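You operate a simulated robot arm through the tools that you are given. There is no shell and no other tool. Be economical: measure what you need, move in short steps, check, and stop when the job is done.

The job below is to be done with a simulated two-armed robot. You get a single attempt, and the scene is never put back.

## Task
Fetch the box with the white lid and set it on the top of the small pallet load. Take the scouring pad on the top of the check bench and put it away on the top of the side table. Take the cap off the oil bottle and lay it down on the top of the check bench. Fetch the orange chock and set it on the top of the ball table. Take the card scrap from the top of the load on the turntable and leave it on the deck of the jogger. Take the white sign on the top of the small pallet load and put it away on the lower shelf of the press bench. Press the white test key three times. Take the orange gauge and put it on the shelf under the steel bench. Put one of the film balls from the top of the steel stand in the yellow tray. Push the reject pusher shut. Press the vent key three times. Take the green gauge and put it on the top of the strap cart. Turn the drag knob to 1. Open the tab box lid. The order is free. Set down upright: box with the white lid, orange chock, orange gauge. The reject pusher goes toward x -1.0, y +0.0, z +0.0 (a direction in the base frame), to its stop.

The check looks at the end state, three seconds after you hand in, the way a careful person would. Anything else that was tipped, shoved, dropped, spilled or broken makes it a failure. Lids that push on must go on centred and level and be pressed home; caps that screw on are set level and turned clockwise until they are tight.

## Robot
Two 7-joint arms with two-finger parallel grippers on one trunk, on a base that drives. Base frame: it is fixed to the floor where the robot stands at the start and does not move with it; the origin is under the middle of the robot, x ahead of it, y to its left, z up. Readings come in m, rad, newtons and seconds.
The left shoulder is at the start at [0.05, 0.165, 1.13], the right one opposite. With the tool pointing down near the work surface each hand reaches from about 0.1 to 0.44 m from the robot's upright axis, wherever it stands, measured 20 degrees to its own side. Places, roughly: box with the white lid [0.5, 0, 0.5]; card scrap (8x5x4 cm) [-0.2, 4.6, 1]; deck of the jogger [0.4, 0.5, 0.9]; drag knob [0.6, 5.9, 0.9]; film ball (6x6x5 cm) [-6.4, 3.7, 0.6]; green gauge [-2.25, 7.5, 0.75]; lower shelf of the press bench [0, 7.6, 0.5]; oil bottle [-0.5, -1, 1]; orange chock (10x5x9 cm) [0.3, 2.8, 0.8]; orange gauge [-4.75, 2.5, 0.5]; reject pusher [-6.4, 4.6, 1.2]; scouring pad (9x6x6 cm) [0, -1, 0.9]; shelf under the steel bench [-4.7, 3.3, 0.4]; tab box lid [-1.6, 1.8, 0.9]; top of the ball table [-4.5, 2.4, 0.4]; top of the side table [-6.5, 5.9, 0.8]; top of the small pallet load [-1.5, 3, 0.8]; top of the strap cart [0.1, 5.9, 0.8]; vent key [-8, 1.1, 0.8]; white sign [-1.5, 3, 0.75]; white test key [-4.8, 3.5, 0.4]; yellow tray (25x15x4 cm) [-6.4, 5.2, 1.1]. Payload 3.91 kg a hand.
The TCP of each hand is the grasp point between the finger pads, 0.03 m short of the fingertips. In the tool frame z runs along the fingers and y along their closing line. Largest opening 0.11 m; finger width 0.02, thickness 0.01; the body of the gripper, 0.048 by 0.112 m, starts 0.055 m behind the TCP.
Orientation is told as [roll, pitch, yaw] about the base's x, y, z axes, in that order, counted from this pose: with the fingers straight down and closing along the base's y, the tool's x points along the base's -x, its y along +y and its z along -z.

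## Interface
- The arms move only by the tool jog_arm. It takes "left_moves", "right_moves" or both (then of equal length, played together; a hand with none holds still); each is a list of rows, each a list of 7 numbers: the turn, a rotation vector about the tool's x, y, z in rad, then the shift along the tool's x, y, z in mm, then the finger opening in mm, from 0 to 110. In form: [[wx, wy, wz, x, y, z, jaw], ...]. A call has 1 to 8 rows; each row shifts and turns the commanded pose from where the row before left it, along the tool's axes as they then stand. Rows are played at 5 a second. More than 0.05 m and 0.15 rad between two rows, or a gripper value outside its range, and nothing of the call is played. Where a pose cannot be reached the arm comes as near as it can. A force on the tool above 40 N (or 10 N above the force at the start of the call, whichever is more), or a blocked arm, ends the call early, and 0.2 s more pass. The fingers move at their own pace (about 0.045 m/s each) and stop on an object; they squeeze with about 23 N. The grip force told is the motor's: it shows also when the fingers shut on nothing. Time passes only in rows, and 0.2 s behind the last, so rows that do not move let the fingers close. The reply holds the time, the measured pose of the TCP, the force on the tool along the base axes, the opening and the grip force, in the units named above and with some noise, with the torque about the TCP (base axes, N m) and any sound that the robot's microphone picked up.
- Cameras (640 x 400 px; columns grow to the right, rows downward): "scene" is now at [0.1247, -0.0397, 1.3045]; the picture's right is [-0.25, -0.97, 0.00], its down [-0.46, 0.12, -0.88] and it looks along [0.85, -0.22, -0.48] (base axes); focal length 214 px, centre (320, 200). "left" rides on the left gripper at [0.073, -0.017, -0.103] in its tool frame; the picture's right is [0.23, 0.97, 0.00], its down [-0.76, 0.18, -0.62] and it looks along [-0.61, 0.14, 0.78] (tool axes); focal length 222 px, centre (320, 200). "right" rides on the right gripper at [0.072, 0.017, -0.103] in its tool frame; the picture's right is [-0.23, 0.97, 0.00], its down [-0.76, -0.18, -0.62] and it looks along [-0.61, -0.14, 0.78] (tool axes); focal length 222 px, centre (320, 200). There is no depth. A picture from a camera that has moved, and an enlarged one, comes with that camera's place and axes in the base frame and with its lens. The place of the scene camera against the robot may be out by one fixed shift of up to 0.025 m in any direction.
- snapshot(camera): a new picture of that camera. No time passes.
- slide_trunk(by): slides the trunk up (or, below 0, down) by that many m; the arms and the scene camera ride with it, the base frame stays. It gives what a move gives, with no picture.
- roll_base(legs): drives the robot by 1 to 6 legs, each [ahead, left, turn to the left] in m, m and rad, along the robot's own axes; the way and the turn of a leg run together, so that a leg with both is an arc; at most 1.5 m and 3.142 rad a leg. The arms and the cameras ride along, it lands a little off, and it stops where it bumps. It gives what a move gives.
- head_to(pan, tilt): turns the head with the scene camera to pan (to the left, within 1.396 rad either way) and tilt (down, from -0.506 to 1.204), counted from straight ahead of the robot. It gives what a move gives.
- enlarge(camera, box): a new picture of the part [left, top, right, bottom] of that camera's present view, enlarged. No time passes.
- job_done(): hands the job in; it is judged then, once.

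Work in short steps. Places have to be worked out from the pictures, the camera data and where the tool is seen: move nearer, look again, correct. Check each grasp and each placing, and mend what went wrong. You have 546 turns and 334 pictures in all, those below and enlarged ones among them. Open the grippers and draw the arms clear of the work before you hand the job in, unless the task says otherwise; then end with one line.

The tools are called after "Call:" as a command line: name --argument value ..., lists and objects as JSON in quotes. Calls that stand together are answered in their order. jog_arm: Moves the arms, as the interface text tells. Its arguments: {"type":"object","properties":{"left_moves":{"type":"array","items":{"type":"array","items":{"type":"number"}}},"right_moves":{"type":"array","items":{"type":"array","items":{"type":"number"}}}},"required":[]} The other tools are called the same way: slide_trunk (by) slides the trunk up or down; roll_base (legs) drives the base; head_to (pan, tilt) turns the head that bears the scene camera; snapshot (camera) takes a picture; enlarge (camera, box) takes an enlarged picture of a part of a camera's view; job_done () hands the job in.

At the start:

```text
time_s: 0.0
left_tool_pos: [0.2878, -0.0082, 1.2416]
left_ee_rot: [-0.002, -0.001, 0.002]
left_force: [-0.4, 0.1, 0.6]
left_ft_torque: [-0.01, -0.02, 0.01]
left_width: 0.11
left_grasp_force: 0.1
right_tool_pos: [0.2859, -0.4425, 1.1793]
right_ee_rot: [-0.001, 0.001, -0.001]
right_force: [-0.6, -0.5, 0.3]
right_ft_torque: [0.04, 0.02, 0.0]
right_width: 0.1101
right_grasp_force: 0.1
trunk travel left (down, up): [-0.35, 0.153]
robot x, y, heading: [0.0025, 0.0048, 0.002]
head pan, tilt: [-0.251, 0.496]
```

scene: 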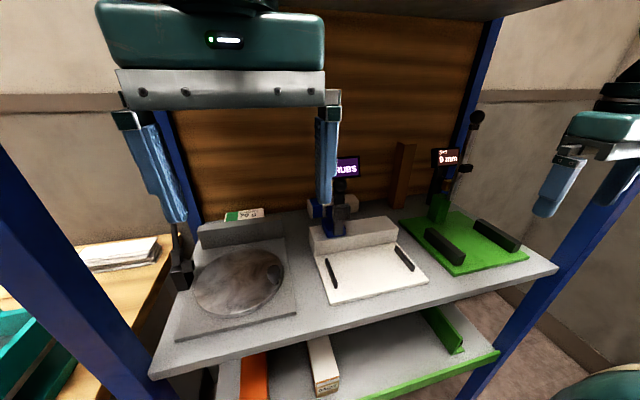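
right: 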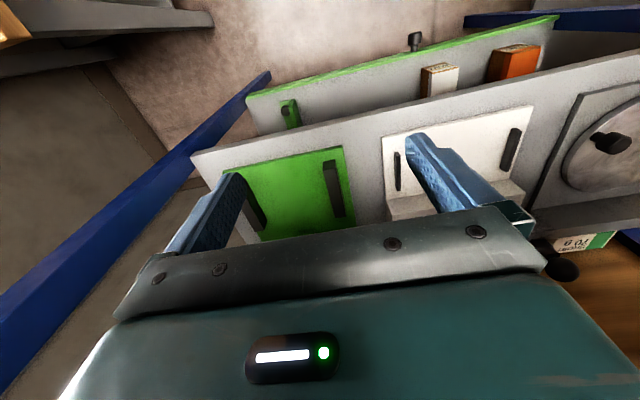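
left: 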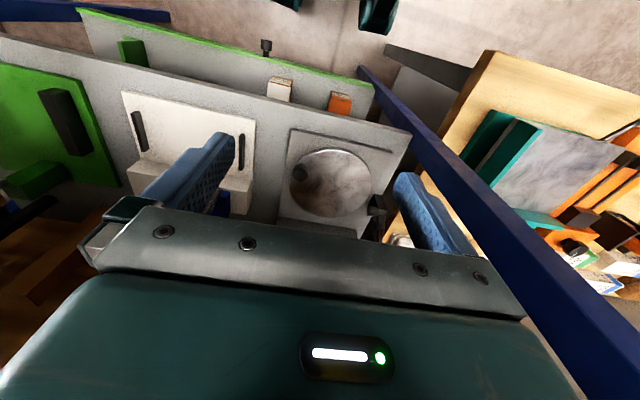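

I'll look at the lower shelf in front, where the box with the white lid should be.

Call:
head_to --pan 0.0 --tilt 0.9

Call:
snapshot --camera "scene"

```text
time_s: 0.9
left_tool_pos: [0.2887, -0.0094, 1.2412]
left_ee_rot: [0.001, -0.002, 0.002]
left_force: [7.8, 6.0, -10.3]
left_ft_torque: [-0.5, -0.17, -0.4]
left_width: 0.1101
left_grasp_force: 0.1
right_tool_pos: [0.2844, -0.441, 1.1799]
right_ee_rot: [0.0, 0.0, -0.001]
right_force: [0.5, -0.2, 0.0]
right_ft_torque: [0.01, 0.02, 0.02]
right_width: 0.1098
right_grasp_force: 0.1
trunk travel left (down, up): [-0.35, 0.153]
robot x, y, heading: [0.0, -0.0015, -0.001]
head pan, tilt: [0.0, 0.901]
```

```text
330 pictures are left
camera scene: at [0.1136, -0.0184, 1.2727], right [-0.02, -1.0, 0.0], down [-0.76, 0.01, -0.64], along [0.64, -0.01, -0.76], focal length 214 px, centre (320, 200)
```

scene: 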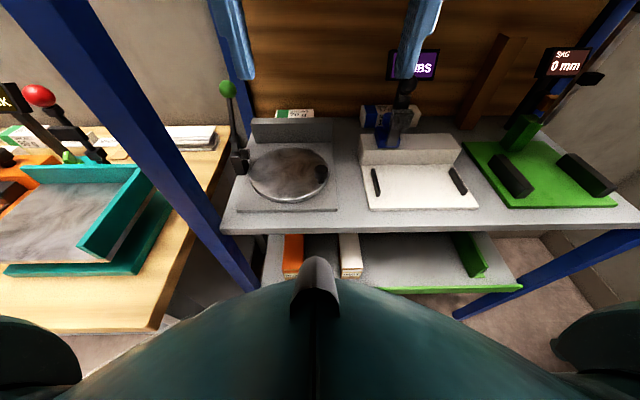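

The white-topped box is on the shelf under the bench. Before grabbing I'll do the oil bottle, so I back away, turn right toward the check bench, and look.

Call:
roll_base --legs '[[-0.3, 0, 0], [0, 0, -1.57]]'

Call:
head_to --pan 0.0 --tilt 0.6

Call:
snapshot --camera "scene"

```text
time_s: 6.7
left_tool_pos: [-0.301, -0.2882, 1.2412]
left_ee_rot: [-0.002, -0.003, -1.538]
left_force: [4.2, -8.8, -12.8]
left_ft_torque: [-0.24, 0.21, -0.23]
left_width: 0.1099
left_grasp_force: 0.0
right_tool_pos: [-0.7347, -0.2984, 1.1793]
right_ee_rot: [0.001, 0.001, -1.54]
right_force: [-0.4, 0.4, 0.7]
right_ft_torque: [0.01, 0.0, -0.03]
right_width: 0.11
right_grasp_force: 0.0
trunk travel left (down, up): [-0.35, 0.153]
robot x, y, heading: [-0.3024, -0.0003, -1.539]
head pan, tilt: [0.0, 0.901]
```

```text
time_s: 7.5
left_tool_pos: [-0.3003, -0.2885, 1.2421]
left_ee_rot: [-0.003, -0.003, -1.537]
left_force: [0.3, -0.5, 0.1]
left_ft_torque: [-0.01, 0.01, -0.02]
left_width: 0.1098
left_grasp_force: 0.0
right_tool_pos: [-0.735, -0.2984, 1.1794]
right_ee_rot: [0.0, 0.0, -1.54]
right_force: [-0.4, 0.6, 0.6]
right_ft_torque: [0.0, 0.0, -0.01]
right_width: 0.1098
right_grasp_force: 0.1
trunk travel left (down, up): [-0.35, 0.153]
robot x, y, heading: [-0.3019, 0.0038, -1.54]
head pan, tilt: [0.0, 0.6]
```

```text
329 pictures are left
camera scene: at [-0.2903, -0.1346, 1.2951], right [-1.0, -0.03, 0.0], down [-0.02, 0.57, -0.82], along [0.03, -0.82, -0.57], focal length 214 px, centre (320, 200)
```

scene: 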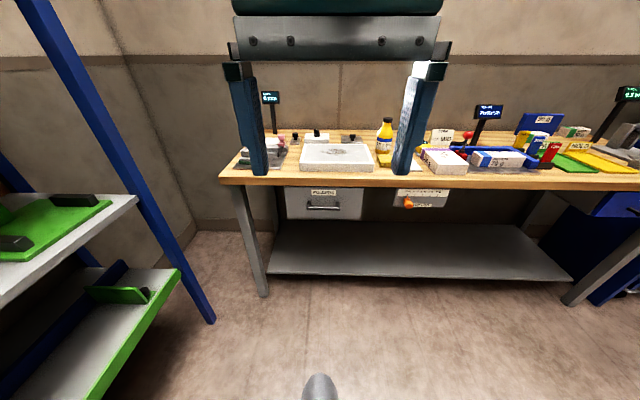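

The check bench is in front, with the yellow oil bottle behind the left hand. I move the left hand out to the side and drive a little nearer.

Call:
jog_arm --left_moves '[[0, 0, 0, 0, 50, 0, 110], [0, 0, 0, 0, 50, 0, 110], [0, 0, 0, 0, 50, 0, 110], [0, 0, 0, 0, 50, 0, 110], [0, 0, 0, 0, 50, 0, 110], [0, 0, 0, 0, 40, 0, 110]]'

Call:
roll_base --legs '[[0.3, 0, -0.03]]'

Call:
head_to --pan 0.0 --tilt 0.8

Call:
snapshot --camera "scene"

```text
time_s: 8.9
left_tool_pos: [-0.0115, -0.2777, 1.2422]
left_ee_rot: [-0.004, -0.003, -1.541]
left_force: [0.7, 0.3, -0.6]
left_ft_torque: [0.0, 0.01, 0.04]
left_width: 0.1098
left_grasp_force: 0.0
right_tool_pos: [-0.7336, -0.2987, 1.1783]
right_ee_rot: [-0.002, -0.001, -1.54]
right_force: [-0.1, 0.7, -0.3]
right_ft_torque: [-0.02, 0.03, -0.01]
right_width: 0.11
right_grasp_force: 0.0
trunk travel left (down, up): [-0.35, 0.153]
robot x, y, heading: [-0.3029, -0.0013, -1.538]
head pan, tilt: [0.0, 0.6]
```

```text
time_s: 10.9
left_tool_pos: [-0.0169, -0.5829, 1.2421]
left_ee_rot: [-0.001, 0.0, -1.569]
left_force: [0.7, -0.4, -0.7]
left_ft_torque: [0.02, -0.01, -0.01]
left_width: 0.1098
left_grasp_force: 0.0
right_tool_pos: [-0.7385, -0.5806, 1.1789]
right_ee_rot: [0.001, 0.001, -1.568]
right_force: [-0.6, 0.0, 0.3]
right_ft_torque: [0.0, 0.02, -0.01]
right_width: 0.1097
right_grasp_force: 0.1
trunk travel left (down, up): [-0.35, 0.153]
robot x, y, heading: [-0.2962, -0.2954, -1.565]
head pan, tilt: [0.0, 0.6]
```

```text
time_s: 11.6
left_tool_pos: [-0.0156, -0.5834, 1.2433]
left_ee_rot: [-0.002, -0.002, -1.57]
left_force: [-0.5, 0.8, -0.2]
left_ft_torque: [0.02, 0.0, -0.02]
left_width: 0.11
left_grasp_force: 0.0
right_tool_pos: [-0.7392, -0.5793, 1.1792]
right_ee_rot: [0.0, 0.0, -1.571]
right_force: [-0.8, -0.6, -0.4]
right_ft_torque: [-0.01, 0.0, 0.01]
right_width: 0.11
right_grasp_force: 0.1
trunk travel left (down, up): [-0.35, 0.153]
robot x, y, heading: [-0.2939, -0.2967, -1.574]
head pan, tilt: [0.0, 0.799]
```

```text
328 pictures are left
camera scene: at [-0.2891, -0.4221, 1.2784], right [-1.0, 0.0, 0.0], down [0.0, 0.72, -0.7], along [0.0, -0.7, -0.72], focal length 214 px, centre (320, 200)
```

scene: 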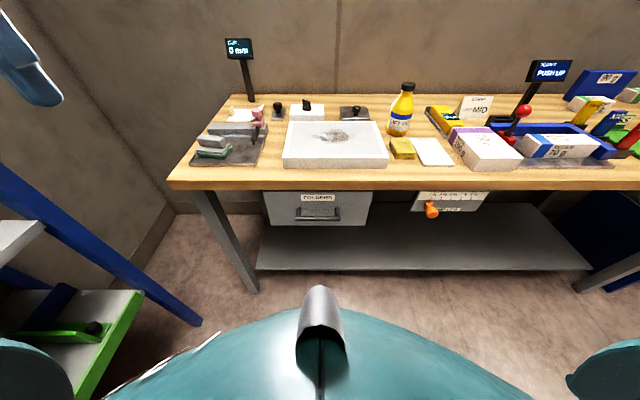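

Call:
enlarge --camera "scene" --box '[180, 70, 500, 230]'

```text
2.00 times, centred on (340, 150) of scene
camera zoom: at [-0.2891, -0.4221, 1.2784], right [-1.0, 0.0, 0.0], down [0.0, 0.72, -0.7], along [0.0, -0.7, -0.72], focal length 429 px, centre (280, 300)
```

zoom: 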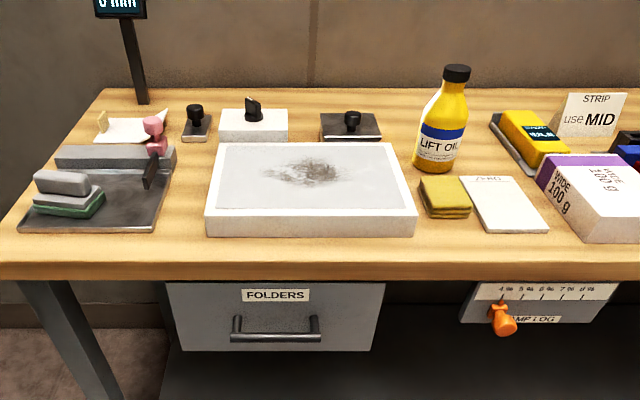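

Bottle at about [-0.57, -1.14], cap top ~1.05; the scouring pad is the grey/green one near [0.04,-0.99]. I shift right and ahead to face the bottle.

Call:
roll_base --legs '[[0.22, -0.27, 0]]'

Call:
snapshot --camera "scene"

```text
time_s: 13.9
left_tool_pos: [-0.2854, -0.7969, 1.2429]
left_ee_rot: [-0.001, 0.0, -1.567]
left_force: [0.1, 0.1, -0.2]
left_ft_torque: [0.0, 0.01, 0.0]
left_width: 0.1099
left_grasp_force: 0.1
right_tool_pos: [-1.0073, -0.7945, 1.1787]
right_ee_rot: [0.0, 0.0, -1.568]
right_force: [-0.2, 0.9, -1.7]
right_ft_torque: [0.02, 0.02, 0.03]
right_width: 0.1099
right_grasp_force: 0.1
trunk travel left (down, up): [-0.35, 0.153]
robot x, y, heading: [-0.5643, -0.5116, -1.566]
head pan, tilt: [0.0, 0.799]
```

```text
326 pictures are left
camera scene: at [-0.5585, -0.6364, 1.2783], right [-1.0, 0.0, 0.0], down [0.0, 0.72, -0.7], along [0.0, -0.7, -0.72], focal length 214 px, centre (320, 200)
```

scene: 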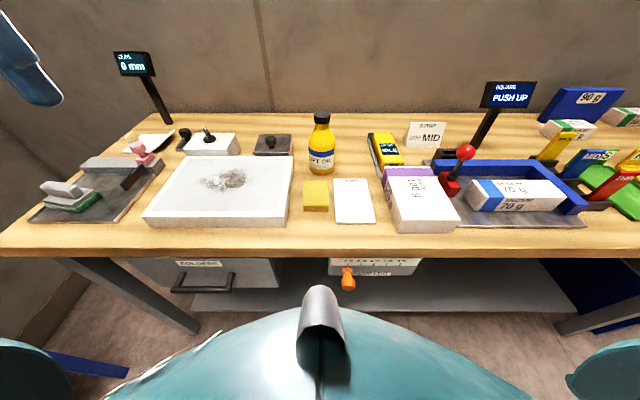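

Cap triangulates to about [-0.563,-1.12,1.05]. I bring the right hand to the middle line and tilt the left hand forward.

Call:
jog_arm --right_moves '[[0, 0, 0, 0, 50, 0, 110], [0, 0, 0, 0, 50, 0, 110], [0, 0, 0, 0, 50, 0, 110], [0, 0, 0, 0, 50, 0, 110], [0, 0, 0, 0, 50, 0, 110], [0, 0, 0, 0, 50, 0, 110], [0, 0, 0, 0, 50, 0, 110], [0, 0, 0, 0, 50, 0, 80]]' --left_moves '[[0, 0, 0, -30, 0, 0, 110], [0, -0.15, 0, -30, 0, 0, 110], [0, -0.15, 0, -30, 0, 0, 110], [0, -0.15, 0, 0, 0, 20, 110], [0, -0.15, 0, 0, 0, 0, 110], [0, -0.15, 0, 0, 0, 0, 110], [0, -0.15, 0, 0, 0, 0, 110], [0, -0.15, 0, 0, 0, 0, 110]]'

```text
time_s: 15.7
left_tool_pos: [-0.2831, -0.8913, 1.2282]
left_ee_rot: [-0.004, -1.054, -1.563]
left_force: [0.6, -0.1, 1.0]
left_ft_torque: [-0.02, 0.02, 0.02]
left_width: 0.1098
left_grasp_force: 0.0
right_tool_pos: [-0.6523, -0.7921, 1.1631]
right_ee_rot: [0.0, -0.001, -1.573]
right_force: [-0.1, 0.2, -0.2]
right_ft_torque: [-0.03, -0.01, 0.03]
right_width: 0.0799
right_grasp_force: 0.1
right hand out of reach, approached as far as the arm can: row 8
trunk travel left (down, up): [-0.35, 0.153]
robot x, y, heading: [-0.565, -0.509, -1.566]
head pan, tilt: [0.0, 0.799]
```

The right hand is limited close to the trunk; I push it forward above the bench and see.

Call:
jog_arm --right_moves '[[0, 0, 0, -50, 0, 0, 80], [0, 0, 0, -50, 0, 0, 80], [0, 0, 0, -50, 0, 0, 80], [0, 0, 0, -50, 0, 0, 80]]'

Call:
snapshot --camera "right"

```text
time_s: 16.7
left_tool_pos: [-0.2849, -0.8921, 1.2274]
left_ee_rot: [-0.003, -1.051, -1.566]
left_force: [0.5, -0.1, -1.8]
left_ft_torque: [-0.04, 0.02, -0.04]
left_width: 0.1097
left_grasp_force: 0.1
right_tool_pos: [-0.6867, -0.9165, 1.158]
right_ee_rot: [0.0, -0.001, -1.568]
right_force: [0.5, 0.0, -0.4]
right_ft_torque: [0.01, -0.02, 0.02]
right_width: 0.0798
right_grasp_force: 0.0
right hand out of reach, approached as far as the arm can: row 1, 2, 3, 4
trunk travel left (down, up): [-0.35, 0.153]
robot x, y, heading: [-0.565, -0.5064, -1.569]
head pan, tilt: [0.0, 0.799]
```

```text
325 pictures are left
camera right: at [-0.6711, -0.8431, 1.2613], right [0.97, -0.22, 0.0], down [-0.17, -0.76, 0.62], along [-0.14, -0.61, -0.78], focal length 222 px, centre (320, 200)
```

right: 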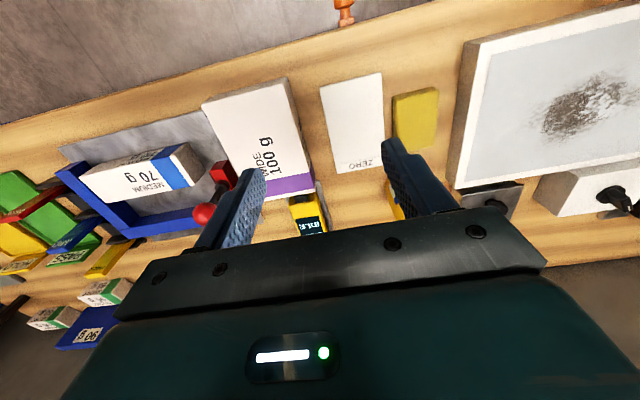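

Reach is about 0.43 m, so I raise the trunk and drive the base closer (slowly, bench edge at y≈-0.87).

Call:
slide_trunk --by 0.1

Call:
roll_base --legs '[[0.12, 0.08, 0]]'

Call:
snapshot --camera "scene"

```text
time_s: 18.0
left_tool_pos: [-0.2851, -0.8926, 1.3279]
left_ee_rot: [-0.004, -1.049, -1.565]
left_force: [-0.1, 0.1, -0.6]
left_ft_torque: [0.0, -0.01, 0.01]
left_width: 0.1101
left_grasp_force: 0.1
right_tool_pos: [-0.6875, -0.9157, 1.2579]
right_ee_rot: [0.002, -0.001, -1.565]
right_force: [-0.4, 0.5, -0.7]
right_ft_torque: [0.0, 0.01, 0.01]
right_width: 0.08
right_grasp_force: 0.2
trunk travel left (down, up): [-0.45, 0.053]
robot x, y, heading: [-0.5662, -0.5091, -1.562]
head pan, tilt: [0.0, 0.799]
```

```text
time_s: 19.4
left_tool_pos: [-0.2044, -1.0142, 1.3263]
left_ee_rot: [-0.003, -1.051, -1.564]
left_force: [0.1, -0.6, 1.0]
left_ft_torque: [-0.03, 0.01, 0.01]
left_width: 0.1099
left_grasp_force: 0.1
right_tool_pos: [-0.6063, -1.0378, 1.2585]
right_ee_rot: [-0.002, -0.001, -1.567]
right_force: [-0.2, -0.4, 0.2]
right_ft_torque: [0.03, 0.05, 0.0]
right_width: 0.0799
right_grasp_force: 0.1
trunk travel left (down, up): [-0.45, 0.053]
robot x, y, heading: [-0.4881, -0.6302, -1.566]
head pan, tilt: [0.0, 0.799]
```

```text
324 pictures are left
camera scene: at [-0.478, -0.7583, 1.3782], right [-1.0, 0.0, 0.0], down [0.0, 0.72, -0.7], along [0.0, -0.7, -0.72], focal length 214 px, centre (320, 200)
```

scene: 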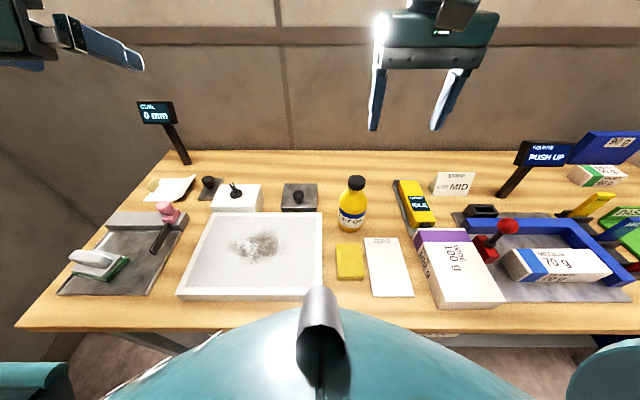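

Scene camera calibrated against the right fingertips (about 9 mm off); cap is near [-0.571,-1.125]. Move the right hand over it.

Call:
jog_arm --right_moves '[[0, 0, 0, -29, 12, 0, 80], [0, 0, 0, -29, 12, 20, 80], [0, 0, 0, -29, 11, 40, 80], [0, 0, 0, 0, 0, 40, 80]]'

Call:
snapshot --camera "right"

Call:
snapshot --camera "scene"

```text
refused: row 3 steps farther than a row can; nothing moved
```

```text
323 pictures are left
camera right: at [-0.5907, -0.965, 1.3613], right [0.97, -0.22, 0.0], down [-0.17, -0.76, 0.62], along [-0.14, -0.61, -0.78], focal length 222 px, centre (320, 200)
```

right: 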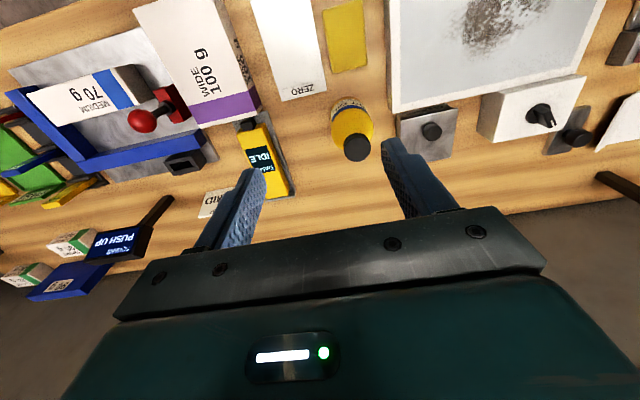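

```text
322 pictures are left
camera scene: at [-0.478, -0.7583, 1.3782], right [-1.0, 0.0, 0.0], down [0.0, 0.72, -0.7], along [0.0, -0.7, -0.72], focal length 214 px, centre (320, 200)
```

scene: 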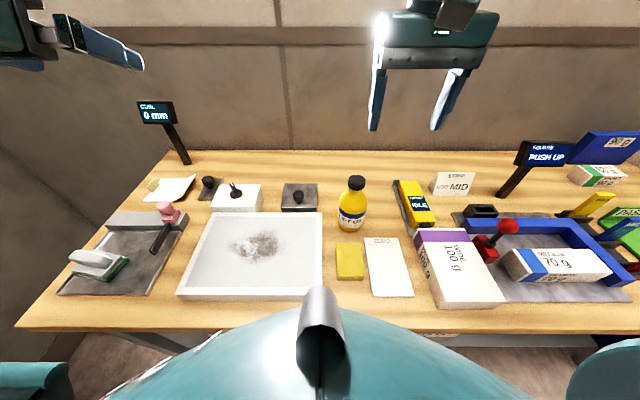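

Both views agree on cap [-0.570,-1.119]. Moving in steps within the limit.

Call:
jog_arm --right_moves '[[0, 0, 0, -28, 12, 20, 80], [0, 0, 0, -27, 12, 20, 80], [0, 0, 0, -27, 12, 20, 80], [0, 0, 0, 0, 0, 40, 80]]'

Call:
snapshot --camera "right"

```text
time_s: 20.4
left_tool_pos: [-0.2051, -1.0126, 1.3274]
left_ee_rot: [-0.002, -1.052, -1.564]
left_force: [-0.3, -0.4, -0.2]
left_ft_torque: [-0.01, -0.02, -0.01]
left_width: 0.1098
left_grasp_force: 0.0
right_tool_pos: [-0.6295, -1.0837, 1.2111]
right_ee_rot: [0.0, -0.002, -1.567]
right_force: [-0.1, -0.3, 0.2]
right_ft_torque: [0.0, 0.01, -0.01]
right_width: 0.0801
right_grasp_force: 0.0
right hand out of reach, approached as far as the arm can: row 1, 2, 3
trunk travel left (down, up): [-0.45, 0.053]
robot x, y, heading: [-0.4851, -0.628, -1.562]
head pan, tilt: [0.0, 0.799]
```

```text
321 pictures are left
camera right: at [-0.6132, -1.0095, 1.3144], right [0.97, -0.22, 0.0], down [-0.17, -0.76, 0.62], along [-0.14, -0.61, -0.78], focal length 222 px, centre (320, 200)
```

right: 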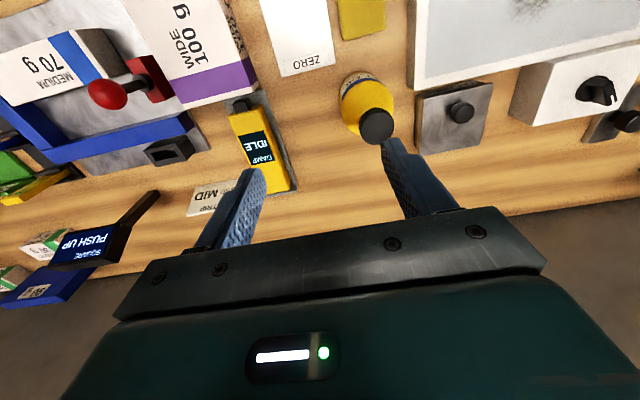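

Reach is limited by height: lower is better. I raise the trunk the rest, go down to about 1.12, then across over the cap.

Call:
slide_trunk --by 0.05

Call:
jog_arm --right_moves '[[0, 0, 0, 0, 0, 50, 80], [0, 0, 0, 0, 0, 50, 80], [0, 0, 0, 0, 0, 40, 80], [0, 0, 0, -18, 30, 0, 80], [0, 0, 0, -18, 29, 0, 80]]'

Call:
snapshot --camera "right"

```text
time_s: 21.3
left_tool_pos: [-0.2058, -1.0133, 1.3766]
left_ee_rot: [-0.003, -1.049, -1.563]
left_force: [0.3, -0.5, -0.5]
left_ft_torque: [-0.01, 0.0, -0.01]
left_width: 0.11
left_grasp_force: 0.1
right_tool_pos: [-0.6298, -1.0823, 1.2615]
right_ee_rot: [0.0, -0.001, -1.567]
right_force: [0.0, -0.2, -0.8]
right_ft_torque: [-0.01, -0.02, 0.01]
right_width: 0.08
right_grasp_force: 0.1
trunk travel left (down, up): [-0.5, 0.003]
robot x, y, heading: [-0.4853, -0.629, -1.572]
head pan, tilt: [0.0, 0.799]
```

```text
time_s: 22.5
left_tool_pos: [-0.2057, -1.0127, 1.378]
left_ee_rot: [-0.004, -1.05, -1.562]
left_force: [-0.5, -0.1, 0.4]
left_ft_torque: [-0.02, 0.01, 0.0]
left_width: 0.1101
left_grasp_force: 0.1
right_tool_pos: [-0.6177, -1.0883, 1.1302]
right_ee_rot: [0.001, -0.001, -1.568]
right_force: [1.0, 1.3, -0.2]
right_ft_torque: [0.03, -0.01, 0.0]
right_width: 0.0799
right_grasp_force: 0.0
right hand out of reach, approached as far as the arm can: row 4, 5
trunk travel left (down, up): [-0.5, 0.003]
robot x, y, heading: [-0.4873, -0.6308, -1.566]
head pan, tilt: [0.0, 0.799]
```

```text
320 pictures are left
camera right: at [-0.6029, -1.0154, 1.2341], right [0.97, -0.22, 0.0], down [-0.17, -0.76, 0.62], along [-0.14, -0.61, -0.78], focal length 222 px, centre (320, 200)
```

right: 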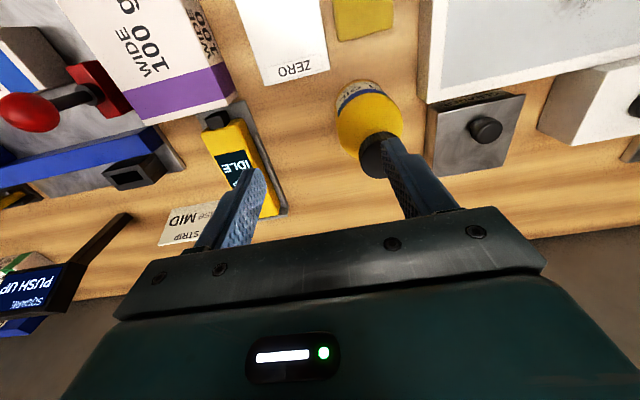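

The limit is radial (~0.475 m), so I'll move the base a bit more instead: 5 cm ahead, 6 cm left.

Call:
roll_base --legs '[[0.06, 0.06, 0]]'

Call:
jog_arm --right_moves '[[0, 0, 0, 8, -8, 0, 80]]'

Call:
snapshot --camera "right"

```text
time_s: 23.4
left_tool_pos: [-0.1725, -1.0299, 1.3806]
left_ee_rot: [-0.003, -1.058, -1.558]
left_force: [-0.3, 0.2, -0.2]
left_ft_torque: [0.0, 0.0, 0.0]
left_width: 0.1097
left_grasp_force: 0.1
right_tool_pos: [-0.586, -1.1088, 1.1343]
right_ee_rot: [0.0, -0.008, -1.559]
right_force: [-0.8, -0.8, 0.8]
right_ft_torque: [0.03, 0.01, 0.01]
right_width: 0.0799
right_grasp_force: 0.1
trunk travel left (down, up): [-0.5, 0.003]
robot x, y, heading: [-0.4531, -0.6571, -1.556]
head pan, tilt: [0.0, 0.799]
stopped in leg 1: the robot was blocked; the commanded pose is now the measured one
```

```text
time_s: 23.8
left_tool_pos: [-0.1738, -1.0282, 1.3802]
left_ee_rot: [-0.002, -1.059, -1.561]
left_force: [-0.5, 0.8, -0.4]
left_ft_torque: [0.0, 0.01, -0.02]
left_width: 0.1101
left_grasp_force: 0.1
right_tool_pos: [-0.5935, -1.101, 1.1336]
right_ee_rot: [0.0, -0.009, -1.559]
right_force: [-1.1, -0.8, -0.4]
right_ft_torque: [0.0, 0.0, 0.0]
right_width: 0.0797
right_grasp_force: 0.0
trunk travel left (down, up): [-0.5, 0.003]
robot x, y, heading: [-0.4575, -0.6598, -1.562]
head pan, tilt: [0.0, 0.799]
```

```text
319 pictures are left
camera right: at [-0.5791, -1.0267, 1.2364], right [0.98, -0.22, 0.0], down [-0.17, -0.76, 0.63], along [-0.13, -0.62, -0.78], focal length 222 px, centre (320, 200)
```

right: 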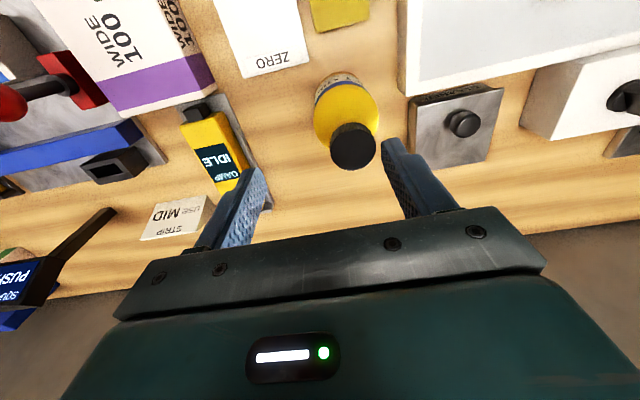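

Base is now touching the bench front (stop). The cap needs +25 mm x, −18 mm y from here; try it.

Call:
jog_arm --right_moves '[[0, 0, 0, -9, 13, 0, 80], [0, 0, 0, -9, 12, 0, 80], [0, 0, 0, 0, 0, 10, 80]]'

```text
time_s: 24.6
left_tool_pos: [-0.173, -1.0289, 1.3807]
left_ee_rot: [-0.001, -1.061, -1.56]
left_force: [-0.3, -0.4, -0.3]
left_ft_torque: [-0.02, -0.02, -0.03]
left_width: 0.1099
left_grasp_force: 0.1
right_tool_pos: [-0.5865, -1.1072, 1.1284]
right_ee_rot: [0.003, -0.01, -1.559]
right_force: [-0.2, -0.7, -0.1]
right_ft_torque: [0.03, 0.01, 0.02]
right_width: 0.0799
right_grasp_force: 0.2
right hand out of reach, approached as far as the arm can: row 1, 2
trunk travel left (down, up): [-0.5, 0.003]
robot x, y, heading: [-0.4574, -0.6605, -1.567]
head pan, tilt: [0.0, 0.799]
```

I'll centre the base on the bottle and turn 20° left so the bottle lies in the right arm's best direction.

Call:
roll_base --legs '[[-0.03, -0.113, 0], [0, 0, 0.35], [0.022, -0.008, 0]]'

Call:
snapshot --camera "right"

```text
time_s: 27.1
left_tool_pos: [-0.1733, -0.8767, 1.38]
left_ee_rot: [-0.008, -1.056, -1.203]
left_force: [0.0, -0.3, 0.2]
left_ft_torque: [-0.01, 0.02, 0.01]
left_width: 0.11
left_grasp_force: 0.2
right_tool_pos: [-0.5358, -1.0912, 1.1284]
right_ee_rot: [0.0, -0.008, -1.211]
right_force: [0.6, -0.3, 0.5]
right_ft_torque: [0.02, -0.06, -0.02]
right_width: 0.08
right_grasp_force: 0.0
trunk travel left (down, up): [-0.5, 0.003]
robot x, y, heading: [-0.5665, -0.622, -1.214]
head pan, tilt: [0.0, 0.799]
stopped in leg 2: the robot was blocked; the commanded pose is now the measured one
```

```text
318 pictures are left
camera right: at [-0.5459, -1.0161, 1.2308], right [0.99, 0.13, 0.0], down [0.1, -0.77, 0.63], along [0.08, -0.62, -0.78], focal length 222 px, centre (320, 200)
```

right: 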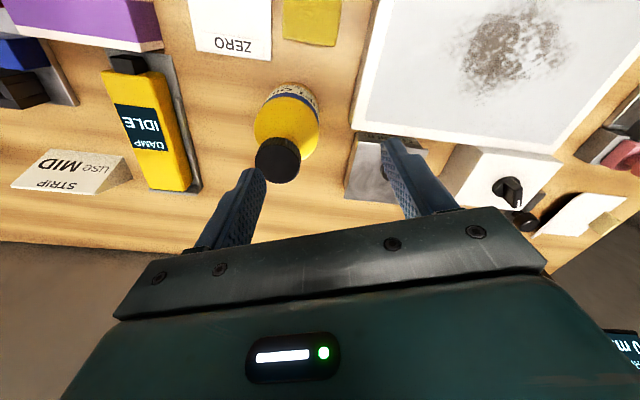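

Turned, the base corner touches sooner, so that doesn't help. I go back to facing the bench squarely, with the bottle ahead of the right shoulder, and will use a slight tool tilt for reach.

Call:
roll_base --legs '[[-0.04, 0, 0], [0, 0, -0.356], [0, 0.155, 0], [0.05, 0, 0]]'

```text
time_s: 27.8
left_tool_pos: [-0.1733, -0.8779, 1.3793]
left_ee_rot: [-0.007, -1.053, -1.206]
left_force: [0.6, 0.4, 0.5]
left_ft_torque: [-0.03, -0.02, 0.0]
left_width: 0.11
left_grasp_force: 0.0
right_tool_pos: [-0.5379, -1.0918, 1.1273]
right_ee_rot: [-0.001, -0.005, -1.213]
right_force: [1.2, -0.2, 0.1]
right_ft_torque: [0.01, 0.03, -0.02]
right_width: 0.08
right_grasp_force: 0.1
trunk travel left (down, up): [-0.5, 0.003]
robot x, y, heading: [-0.5701, -0.6194, -1.206]
head pan, tilt: [0.0, 0.799]
stopped in leg 1: the robot was blocked; the commanded pose is now the measured one
```

Blocked backing off; probably still in contact at the corner. I try turning back first.

Call:
roll_base --legs '[[0, 0, -0.15]]'

```text
time_s: 28.8
left_tool_pos: [-0.2152, -0.9393, 1.3772]
left_ee_rot: [-0.005, -1.048, -1.355]
left_force: [0.9, 0.5, 0.0]
left_ft_torque: [-0.02, -0.01, 0.03]
left_width: 0.11
left_grasp_force: 0.1
right_tool_pos: [-0.6056, -1.0951, 1.1243]
right_ee_rot: [0.0, 0.001, -1.362]
right_force: [-0.9, -0.3, -0.5]
right_ft_torque: [-0.01, -0.04, 0.01]
right_width: 0.08
right_grasp_force: 0.0
trunk travel left (down, up): [-0.5, 0.003]
robot x, y, heading: [-0.5666, -0.6211, -1.364]
head pan, tilt: [0.0, 0.799]
```

That freed it. Continue back, square up, and strafe.

Call:
roll_base --legs '[[-0.05, 0, 0], [0, 0, -0.206], [0, 0.155, 0]]'

```text
time_s: 31.5
left_tool_pos: [-0.1452, -0.9552, 1.3762]
left_ee_rot: [-0.007, -1.048, -1.559]
left_force: [0.2, 1.0, -0.2]
left_ft_torque: [-0.01, 0.0, -0.06]
left_width: 0.1103
left_grasp_force: 0.0
right_tool_pos: [-0.5582, -1.0291, 1.1243]
right_ee_rot: [-0.001, 0.001, -1.566]
right_force: [0.6, 1.7, 0.4]
right_ft_torque: [0.0, 0.04, 0.03]
right_width: 0.0798
right_grasp_force: 0.0
trunk travel left (down, up): [-0.5, 0.003]
robot x, y, heading: [-0.4248, -0.5715, -1.565]
head pan, tilt: [0.0, 0.799]
```

Drive ahead 7.5 cm, then tilt the right hand slightly and centre over the cap.

Call:
roll_base --legs '[[0.075, 0, 0]]'

Call:
jog_arm --right_moves '[[0, -0.12, 0, 0, 0, 0, 80], [0, 0, 0, -10, -8, 0, 80]]'

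Call:
snapshot --camera "right"

```text
time_s: 32.5
left_tool_pos: [-0.1442, -1.0306, 1.3769]
left_ee_rot: [-0.007, -1.047, -1.559]
left_force: [0.0, 0.6, -0.7]
left_ft_torque: [-0.03, -0.02, 0.0]
left_width: 0.11
left_grasp_force: 0.1
right_tool_pos: [-0.5594, -1.105, 1.1239]
right_ee_rot: [0.0, -0.001, -1.567]
right_force: [-0.1, -0.1, -0.8]
right_ft_torque: [0.03, -0.02, -0.01]
right_width: 0.0799
right_grasp_force: 0.1
trunk travel left (down, up): [-0.5, 0.003]
robot x, y, heading: [-0.4262, -0.65, -1.57]
head pan, tilt: [0.0, 0.799]
```

```text
time_s: 33.1
left_tool_pos: [-0.1447, -1.0311, 1.3766]
left_ee_rot: [-0.006, -1.048, -1.557]
left_force: [-0.4, -0.9, 0.5]
left_ft_torque: [0.02, 0.01, 0.0]
left_width: 0.1099
left_grasp_force: 0.0
right_tool_pos: [-0.5667, -1.115, 1.1254]
right_ee_rot: [0.0, -0.121, -1.564]
right_force: [-0.4, 0.1, -0.6]
right_ft_torque: [0.0, 0.0, -0.04]
right_width: 0.0799
right_grasp_force: 0.0
trunk travel left (down, up): [-0.5, 0.003]
robot x, y, heading: [-0.4248, -0.6441, -1.566]
head pan, tilt: [0.0, 0.799]
```

```text
317 pictures are left
camera right: at [-0.5513, -1.0298, 1.2183], right [0.97, -0.22, 0.03], down [-0.18, -0.68, 0.71], along [-0.14, -0.7, -0.7], focal length 222 px, centre (320, 200)
```

right: 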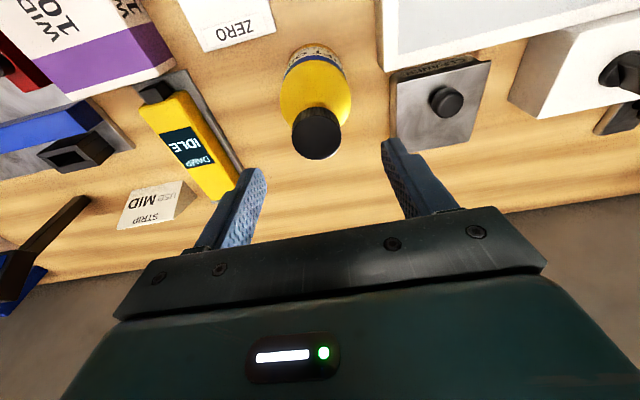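

Right hand is over the cap. Now yaw the left hand ~50° inward and bring it to a standoff along its approach axis toward the bottle body.

Call:
jog_arm --left_moves '[[0.1256, 0, 0.0725, 0, 0, 0, 110], [0.1256, 0, 0.0725, 0, 0, 0, 110], [0.1256, 0, 0.0725, 0, 0, 0, 110], [0.1256, 0, 0.0725, 0, 0, 0, 110], [0.1256, 0, 0.0725, 0, 0, 0, 110], [0.1256, 0, 0.0725, 0, 0, 0, 110]]'

Call:
jog_arm --left_moves '[[0, 0, 0, 18, -21, 35, 110], [0, 0, 0, 18, -21, 35, 110], [0, 0, 0, 18, -21, 35, 110], [0, 0, 0, 18, -21, 35, 110], [0, 0, 0, 18, -21, 35, 110], [0, 0, 0, 18, -21, 35, 110], [0, 0, 0, 18, -20, 35, 110], [0, 0, 0, 18, -20, 35, 110]]'

Call:
snapshot --camera "left"

```text
time_s: 34.5
left_tool_pos: [-0.1432, -1.0148, 1.3763]
left_ee_rot: [-0.006, -1.049, -2.407]
left_force: [-0.8, -0.2, -0.8]
left_ft_torque: [0.01, -0.04, 0.02]
left_width: 0.11
left_grasp_force: 0.0
left hand out of reach, approached as far as the arm can: row 6
right_tool_pos: [-0.5675, -1.1145, 1.1257]
right_ee_rot: [0.0, -0.122, -1.565]
right_force: [0.8, 0.3, 1.3]
right_ft_torque: [-0.04, -0.02, -0.01]
right_width: 0.0797
right_grasp_force: 0.0
trunk travel left (down, up): [-0.5, 0.003]
robot x, y, heading: [-0.4247, -0.6488, -1.567]
head pan, tilt: [0.0, 0.799]
```

```text
time_s: 36.3
left_tool_pos: [-0.3772, -1.027, 1.1147]
left_ee_rot: [-0.002, -1.05, -2.432]
left_force: [-0.3, -0.2, -0.7]
left_ft_torque: [0.01, 0.0, 0.01]
left_width: 0.11
left_grasp_force: 0.1
left hand out of reach, approached as far as the arm can: row 4, 5, 6
right_tool_pos: [-0.5671, -1.1146, 1.1252]
right_ee_rot: [0.001, -0.119, -1.566]
right_force: [-0.2, 0.4, 0.2]
right_ft_torque: [-0.02, 0.02, -0.02]
right_width: 0.08
right_grasp_force: 0.0
trunk travel left (down, up): [-0.5, 0.003]
robot x, y, heading: [-0.4247, -0.6495, -1.565]
head pan, tilt: [0.0, 0.799]
```

```text
316 pictures are left
camera left: at [-0.2923, -0.9323, 1.1044], right [0.72, -0.67, -0.2], down [0.24, -0.03, 0.97], along [-0.65, -0.74, 0.14], focal length 222 px, centre (320, 200)
```

left: 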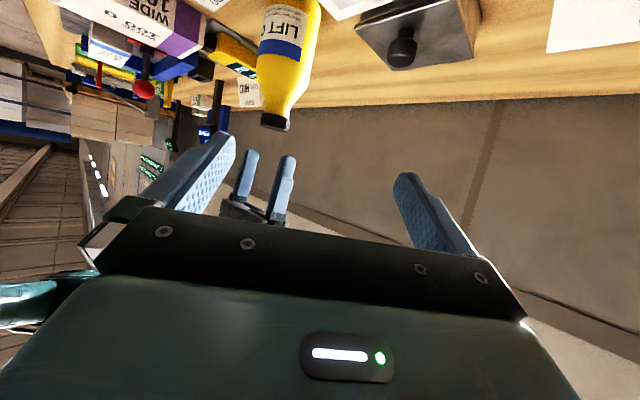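

Now correct laterally: −57 mm tool y, +45 mm tool x, and partly advance; then check with the left camera.

Call:
jog_arm --left_moves '[[0, 0, 0, 15, -19, 20, 110], [0, 0, 0, 15, -19, 20, 110], [0, 0, 0, 15, -19, 20, 110]]'

Call:
snapshot --camera "left"

```text
time_s: 37.1
left_tool_pos: [-0.437, -1.0013, 1.0478]
left_ee_rot: [0.0, -1.05, -2.434]
left_force: [0.5, -0.1, 0.3]
left_ft_torque: [-0.01, -0.03, -0.01]
left_width: 0.1102
left_grasp_force: 0.1
right_tool_pos: [-0.5683, -1.1137, 1.1252]
right_ee_rot: [-0.001, -0.122, -1.567]
right_force: [-0.3, 0.1, -0.2]
right_ft_torque: [-0.01, -0.06, 0.02]
right_width: 0.0798
right_grasp_force: 0.1
trunk travel left (down, up): [-0.5, 0.003]
robot x, y, heading: [-0.4254, -0.6457, -1.567]
head pan, tilt: [0.0, 0.799]
```

```text
315 pictures are left
camera left: at [-0.3514, -0.9075, 1.0376], right [0.72, -0.67, -0.2], down [0.24, -0.03, 0.97], along [-0.65, -0.74, 0.14], focal length 222 px, centre (320, 200)
```

left: 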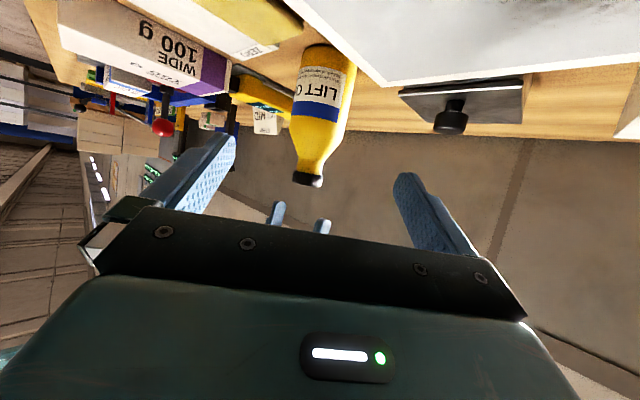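

Alignment is good: bottle axis ahead 0.20 m along the tool. Advance and then close on the bottle body.

Call:
jog_arm --left_moves '[[0, 0, 0, -2, 0, 40, 110], [0, 0, 0, -2, 0, 40, 110], [0, 0, 0, -1, 0, 40, 110], [0, 0, 0, 0, 0, 40, 110]]'

Call:
snapshot --camera "left"

```text
time_s: 38.1
left_tool_pos: [-0.4933, -1.0685, 0.9818]
left_ee_rot: [-0.091, -1.047, -2.331]
left_force: [-0.3, -0.5, -0.3]
left_ft_torque: [-0.02, 0.0, 0.01]
left_width: 0.1099
left_grasp_force: 0.0
left hand out of reach, approached as far as the arm can: row 2, 3, 4
right_tool_pos: [-0.5678, -1.115, 1.1247]
right_ee_rot: [0.001, -0.121, -1.566]
right_force: [-0.3, 0.3, 1.0]
right_ft_torque: [-0.01, -0.02, 0.03]
right_width: 0.08
right_grasp_force: 0.1
trunk travel left (down, up): [-0.5, 0.003]
robot x, y, heading: [-0.4248, -0.6495, -1.566]
head pan, tilt: [0.0, 0.799]
```

```text
314 pictures are left
camera left: at [-0.412, -0.972, 0.9724], right [0.73, -0.64, -0.24], down [0.27, -0.06, 0.96], along [-0.63, -0.77, 0.13], focal length 222 px, centre (320, 200)
```

left: 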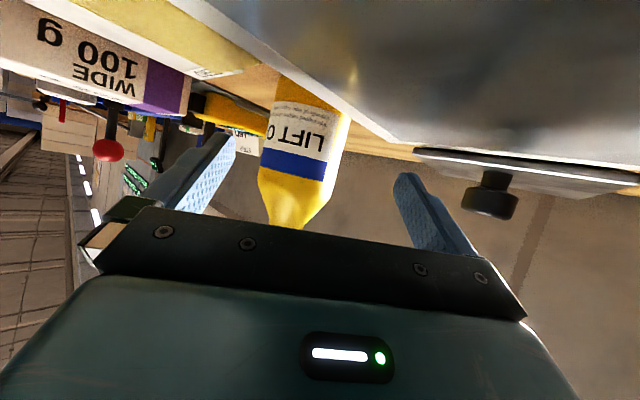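

Left arm can't reach that inward pose. I'll retract it and try the cap with the right hand alone: first pre-rotate clockwise above the cap.

Call:
jog_arm --left_moves '[[0, 0, 0, 0, 0, -45, 110], [0, 0, 0, 0, 0, -45, 110], [0, 0, 0, 0, 0, -45, 110], [0, 0, 0, 0, 0, -45, 110], [0, 0, 0, 0, 0, 0, 110], [0, 0, 0, 0, 0, 0, 110], [0, 0, 0, 0, 0, 0, 110]]' --right_moves '[[0.018, 0, 0.149, 0, 0, 0, 80], [0.018, 0, 0.149, 0, 0, 0, 80], [0.018, 0, 0.149, 0, 0, 0, 80], [0.018, 0, 0.149, 0, 0, 0, 80], [0.018, 0, 0.149, 0, 0, 0, 80], [0.018, 0, 0.149, 0, 0, 0, 80], [0.018, 0, 0.149, 0, 0, 0, 80]]'

Call:
snapshot --camera "right"

```text
time_s: 39.7
left_tool_pos: [-0.3826, -0.9844, 1.0631]
left_ee_rot: [-0.09, -1.048, -2.327]
left_force: [0.8, -0.2, 0.2]
left_ft_torque: [0.04, 0.01, -0.03]
left_width: 0.1099
left_grasp_force: 0.0
left hand out of reach, approached as far as the arm can: row 4
right_tool_pos: [-0.5736, -1.1103, 1.1277]
right_ee_rot: [0.001, -0.118, -2.62]
right_force: [0.1, 0.3, -0.1]
right_ft_torque: [-0.01, 0.0, -0.01]
right_width: 0.0801
right_grasp_force: 0.1
right hand out of reach, approached as far as the arm can: row 6, 7
trunk travel left (down, up): [-0.5, 0.003]
robot x, y, heading: [-0.4281, -0.6471, -1.562]
head pan, tilt: [0.0, 0.799]
```

```text
313 pictures are left
camera right: at [-0.4932, -1.0815, 1.2216], right [0.29, -0.96, 0.03], down [-0.68, -0.18, 0.71], along [-0.67, -0.23, -0.7], focal length 222 px, centre (320, 200)
```

right: 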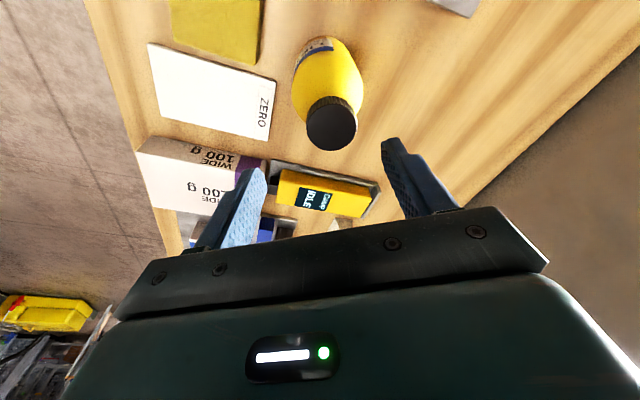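

Descend over the cap with the small correction, and close the fingers.

Call:
jog_arm --right_moves '[[0, 0, 0, 5, 6, 38, 80], [0, 0, 0, 4, 5, 38, 80], [0, 0, 0, 0, 0, 0, 20], [0, 0, 0, 0, 0, 0, 20], [0, 0, 0, 0, 0, 0, 20], [0, 0, 0, 0, 0, 0, 20]]'

Call:
snapshot --camera "right"

```text
time_s: 41.1
left_tool_pos: [-0.3824, -0.9847, 1.0633]
left_ee_rot: [-0.093, -1.047, -2.33]
left_force: [-0.2, -0.4, 0.4]
left_ft_torque: [-0.02, 0.02, -0.02]
left_width: 0.11
left_grasp_force: 0.0
right_tool_pos: [-0.5958, -1.1034, 1.0634]
right_ee_rot: [0.003, -0.117, -2.618]
right_force: [0.7, -2.0, 1.0]
right_ft_torque: [-0.14, -0.06, -0.01]
right_width: 0.0351
right_grasp_force: 23.1
right hand out of reach, approached as far as the arm can: row 1, 2
trunk travel left (down, up): [-0.5, 0.003]
robot x, y, heading: [-0.429, -0.6477, -1.572]
head pan, tilt: [0.0, 0.799]
```

```text
312 pictures are left
camera right: at [-0.5145, -1.0749, 1.1564], right [0.29, -0.96, 0.03], down [-0.68, -0.19, 0.71], along [-0.67, -0.23, -0.7], focal length 222 px, centre (320, 200)
```

right: 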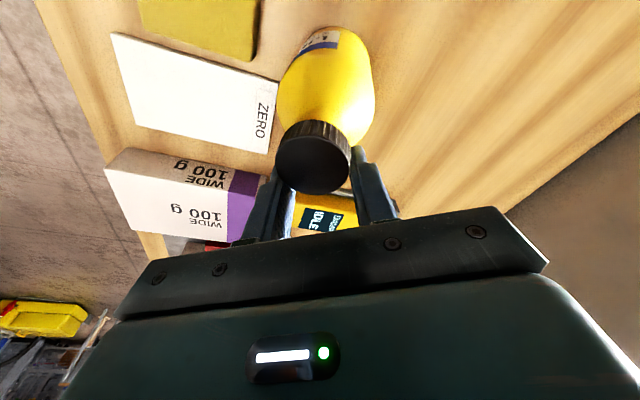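

The pose slid away while descending (reach again); the grip only caught the cap's edge. I open, rise, and lower the trunk since the arm's reach is best a bit below shoulder height.

Call:
jog_arm --right_moves '[[0, 0, 0, 0, 0, 0, 80], [0, 0, 0, 0, 0, 0, 80], [0, 0, 0, 0, 0, 0, 80], [0, 0, 0, 0, 0, -50, 80], [0, 0, 0, 0, 0, -50, 80], [0, 0, 0, 0, 0, -50, 80]]'

Call:
jog_arm --right_moves '[[-0.018, 0, -0.149, 0, 0, -10, 80], [-0.018, 0, -0.149, 0, 0, -10, 80], [-0.018, 0, -0.149, 0, 0, 0, 80], [-0.018, 0, -0.149, 0, 0, 0, 80]]' --left_moves '[[0, 0, 0, 0, 0, -40, 110], [0, 0, 0, 0, 0, -40, 110], [0, 0, 0, 0, 0, -40, 110], [0, 0, 0, 0, 0, -40, 110]]'

Call:
slide_trunk --by -0.11

Call:
snapshot --camera "right"

```text
time_s: 42.5
left_tool_pos: [-0.3825, -0.9847, 1.062]
left_ee_rot: [-0.09, -1.049, -2.329]
left_force: [0.3, -0.5, -0.8]
left_ft_torque: [0.0, 0.03, -0.03]
left_width: 0.1101
left_grasp_force: 0.0
right_tool_pos: [-0.5806, -1.095, 1.2112]
right_ee_rot: [0.0, -0.121, -2.616]
right_force: [0.2, -0.3, 1.0]
right_ft_torque: [0.02, -0.01, 0.0]
right_width: 0.08
right_grasp_force: 0.0
trunk travel left (down, up): [-0.5, 0.003]
robot x, y, heading: [-0.4274, -0.6477, -1.562]
head pan, tilt: [0.0, 0.799]
```

```text
time_s: 43.5
left_tool_pos: [-0.275, -0.9959, 1.0755]
left_ee_rot: [-0.094, -1.047, -2.33]
left_force: [0.6, 0.1, 0.2]
left_ft_torque: [0.04, 0.01, 0.01]
left_width: 0.1102
left_grasp_force: 0.1
left hand out of reach, approached as far as the arm can: row 1, 2, 3, 4
right_tool_pos: [-0.5786, -1.0914, 1.2336]
right_ee_rot: [0.0, -0.12, -2.013]
right_force: [0.2, 0.2, 0.8]
right_ft_torque: [-0.01, 0.01, 0.0]
right_width: 0.0799
right_grasp_force: 0.0
trunk travel left (down, up): [-0.5, 0.003]
robot x, y, heading: [-0.4239, -0.6472, -1.565]
head pan, tilt: [0.0, 0.799]
```

```text
time_s: 44.9
left_tool_pos: [-0.2754, -0.9963, 0.9666]
left_ee_rot: [-0.093, -1.049, -2.332]
left_force: [1.3, 0.4, 1.5]
left_ft_torque: [-0.13, -0.03, 0.02]
left_width: 0.1103
left_grasp_force: 0.0
right_tool_pos: [-0.5792, -1.0922, 1.1221]
right_ee_rot: [-0.001, -0.121, -2.017]
right_force: [0.2, 0.8, 0.1]
right_ft_torque: [0.02, 0.04, 0.04]
right_width: 0.0798
right_grasp_force: 0.0
trunk travel left (down, up): [-0.39, 0.113]
robot x, y, heading: [-0.4281, -0.6513, -1.564]
head pan, tilt: [0.0, 0.799]
```

```text
311 pictures are left
camera right: at [-0.5274, -1.0228, 1.2161], right [0.78, -0.62, 0.03], down [-0.45, -0.54, 0.71], along [-0.43, -0.57, -0.7], focal length 222 px, centre (320, 200)
```

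right: 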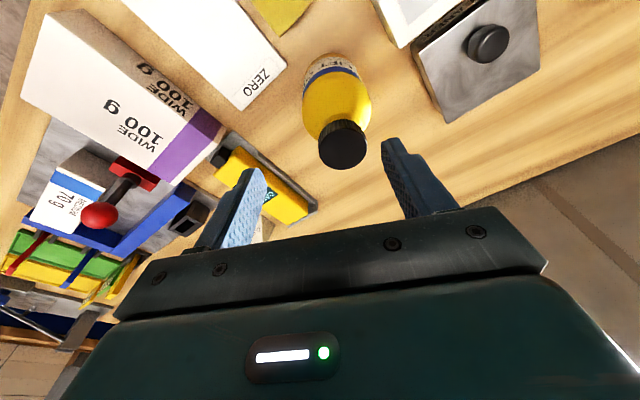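

The left hand came low over the plate; raise it right away, and shift the right hand horizontally over the cap.

Call:
jog_arm --left_moves '[[0, 0, 0, -43, 0, -25, 110], [0, 0, 0, -43, 0, -25, 110], [0, 0, 0, -43, 0, -25, 110]]' --right_moves '[[0, 0, 0, 0, 0, 0, 80], [0, 0, 0, -10, 10, 1, 80], [0, 0, 0, -10, 10, 1, 80]]'

Call:
snapshot --camera "scene"

```text
time_s: 45.7
left_tool_pos: [-0.2663, -1.0245, 1.1081]
left_ee_rot: [-0.094, -1.048, -2.328]
left_force: [0.2, 0.3, -0.4]
left_ft_torque: [-0.02, -0.02, 0.02]
left_width: 0.11
left_grasp_force: 0.0
left hand out of reach, approached as far as the arm can: row 1, 2
right_tool_pos: [-0.5701, -1.1198, 1.123]
right_ee_rot: [0.001, -0.121, -2.016]
right_force: [0.0, -0.3, -1.1]
right_ft_torque: [-0.01, 0.0, 0.0]
right_width: 0.0799
right_grasp_force: 0.1
trunk travel left (down, up): [-0.39, 0.113]
robot x, y, heading: [-0.4295, -0.6499, -1.569]
head pan, tilt: [0.0, 0.799]
```

```text
310 pictures are left
camera scene: at [-0.4183, -0.7747, 1.3182], right [-1.0, -0.01, 0.0], down [0.0, 0.72, -0.7], along [0.0, -0.7, -0.72], focal length 214 px, centre (320, 200)
```

scene: 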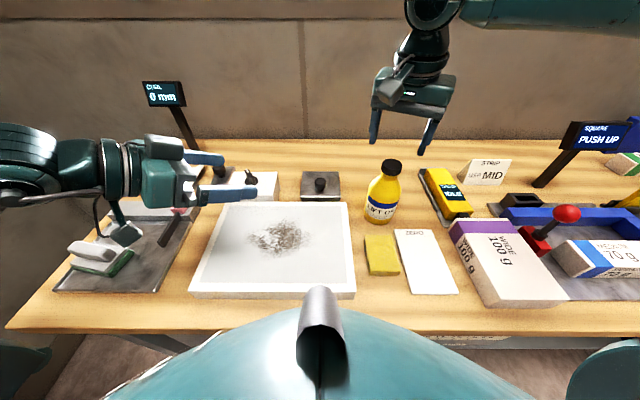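

Right hand reached the cap axis. Descend 70 mm vertically.

Call:
jog_arm --right_moves '[[0, 0, 0, 5, 0, 35, 80], [0, 0, 0, 5, 0, 35, 80]]'

Call:
snapshot --camera "right"

```text
time_s: 46.3
left_tool_pos: [-0.2662, -1.0241, 1.1085]
left_ee_rot: [-0.092, -1.047, -2.329]
left_force: [0.5, 0.2, -0.5]
left_ft_torque: [0.03, 0.0, -0.03]
left_width: 0.11
left_grasp_force: 0.1
right_tool_pos: [-0.5661, -1.1196, 1.0515]
right_ee_rot: [0.001, -0.12, -2.017]
right_force: [0.1, 0.1, 0.4]
right_ft_torque: [0.04, -0.02, 0.04]
right_width: 0.08
right_grasp_force: 0.1
trunk travel left (down, up): [-0.39, 0.113]
robot x, y, heading: [-0.4273, -0.6486, -1.567]
head pan, tilt: [0.0, 0.799]
```

```text
309 pictures are left
camera right: at [-0.5152, -1.0491, 1.1445], right [0.78, -0.62, 0.03], down [-0.45, -0.54, 0.71], along [-0.43, -0.57, -0.7], focal length 222 px, centre (320, 200)
```

right: 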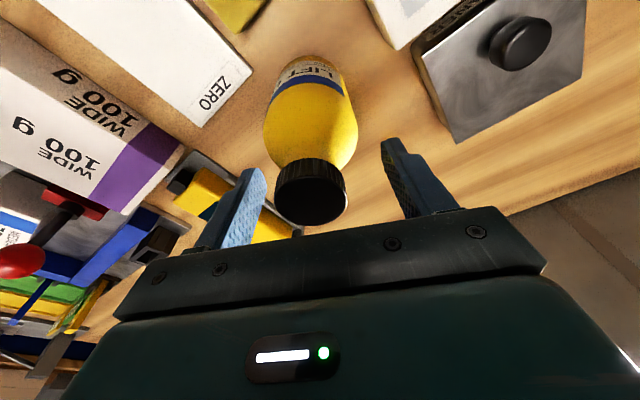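

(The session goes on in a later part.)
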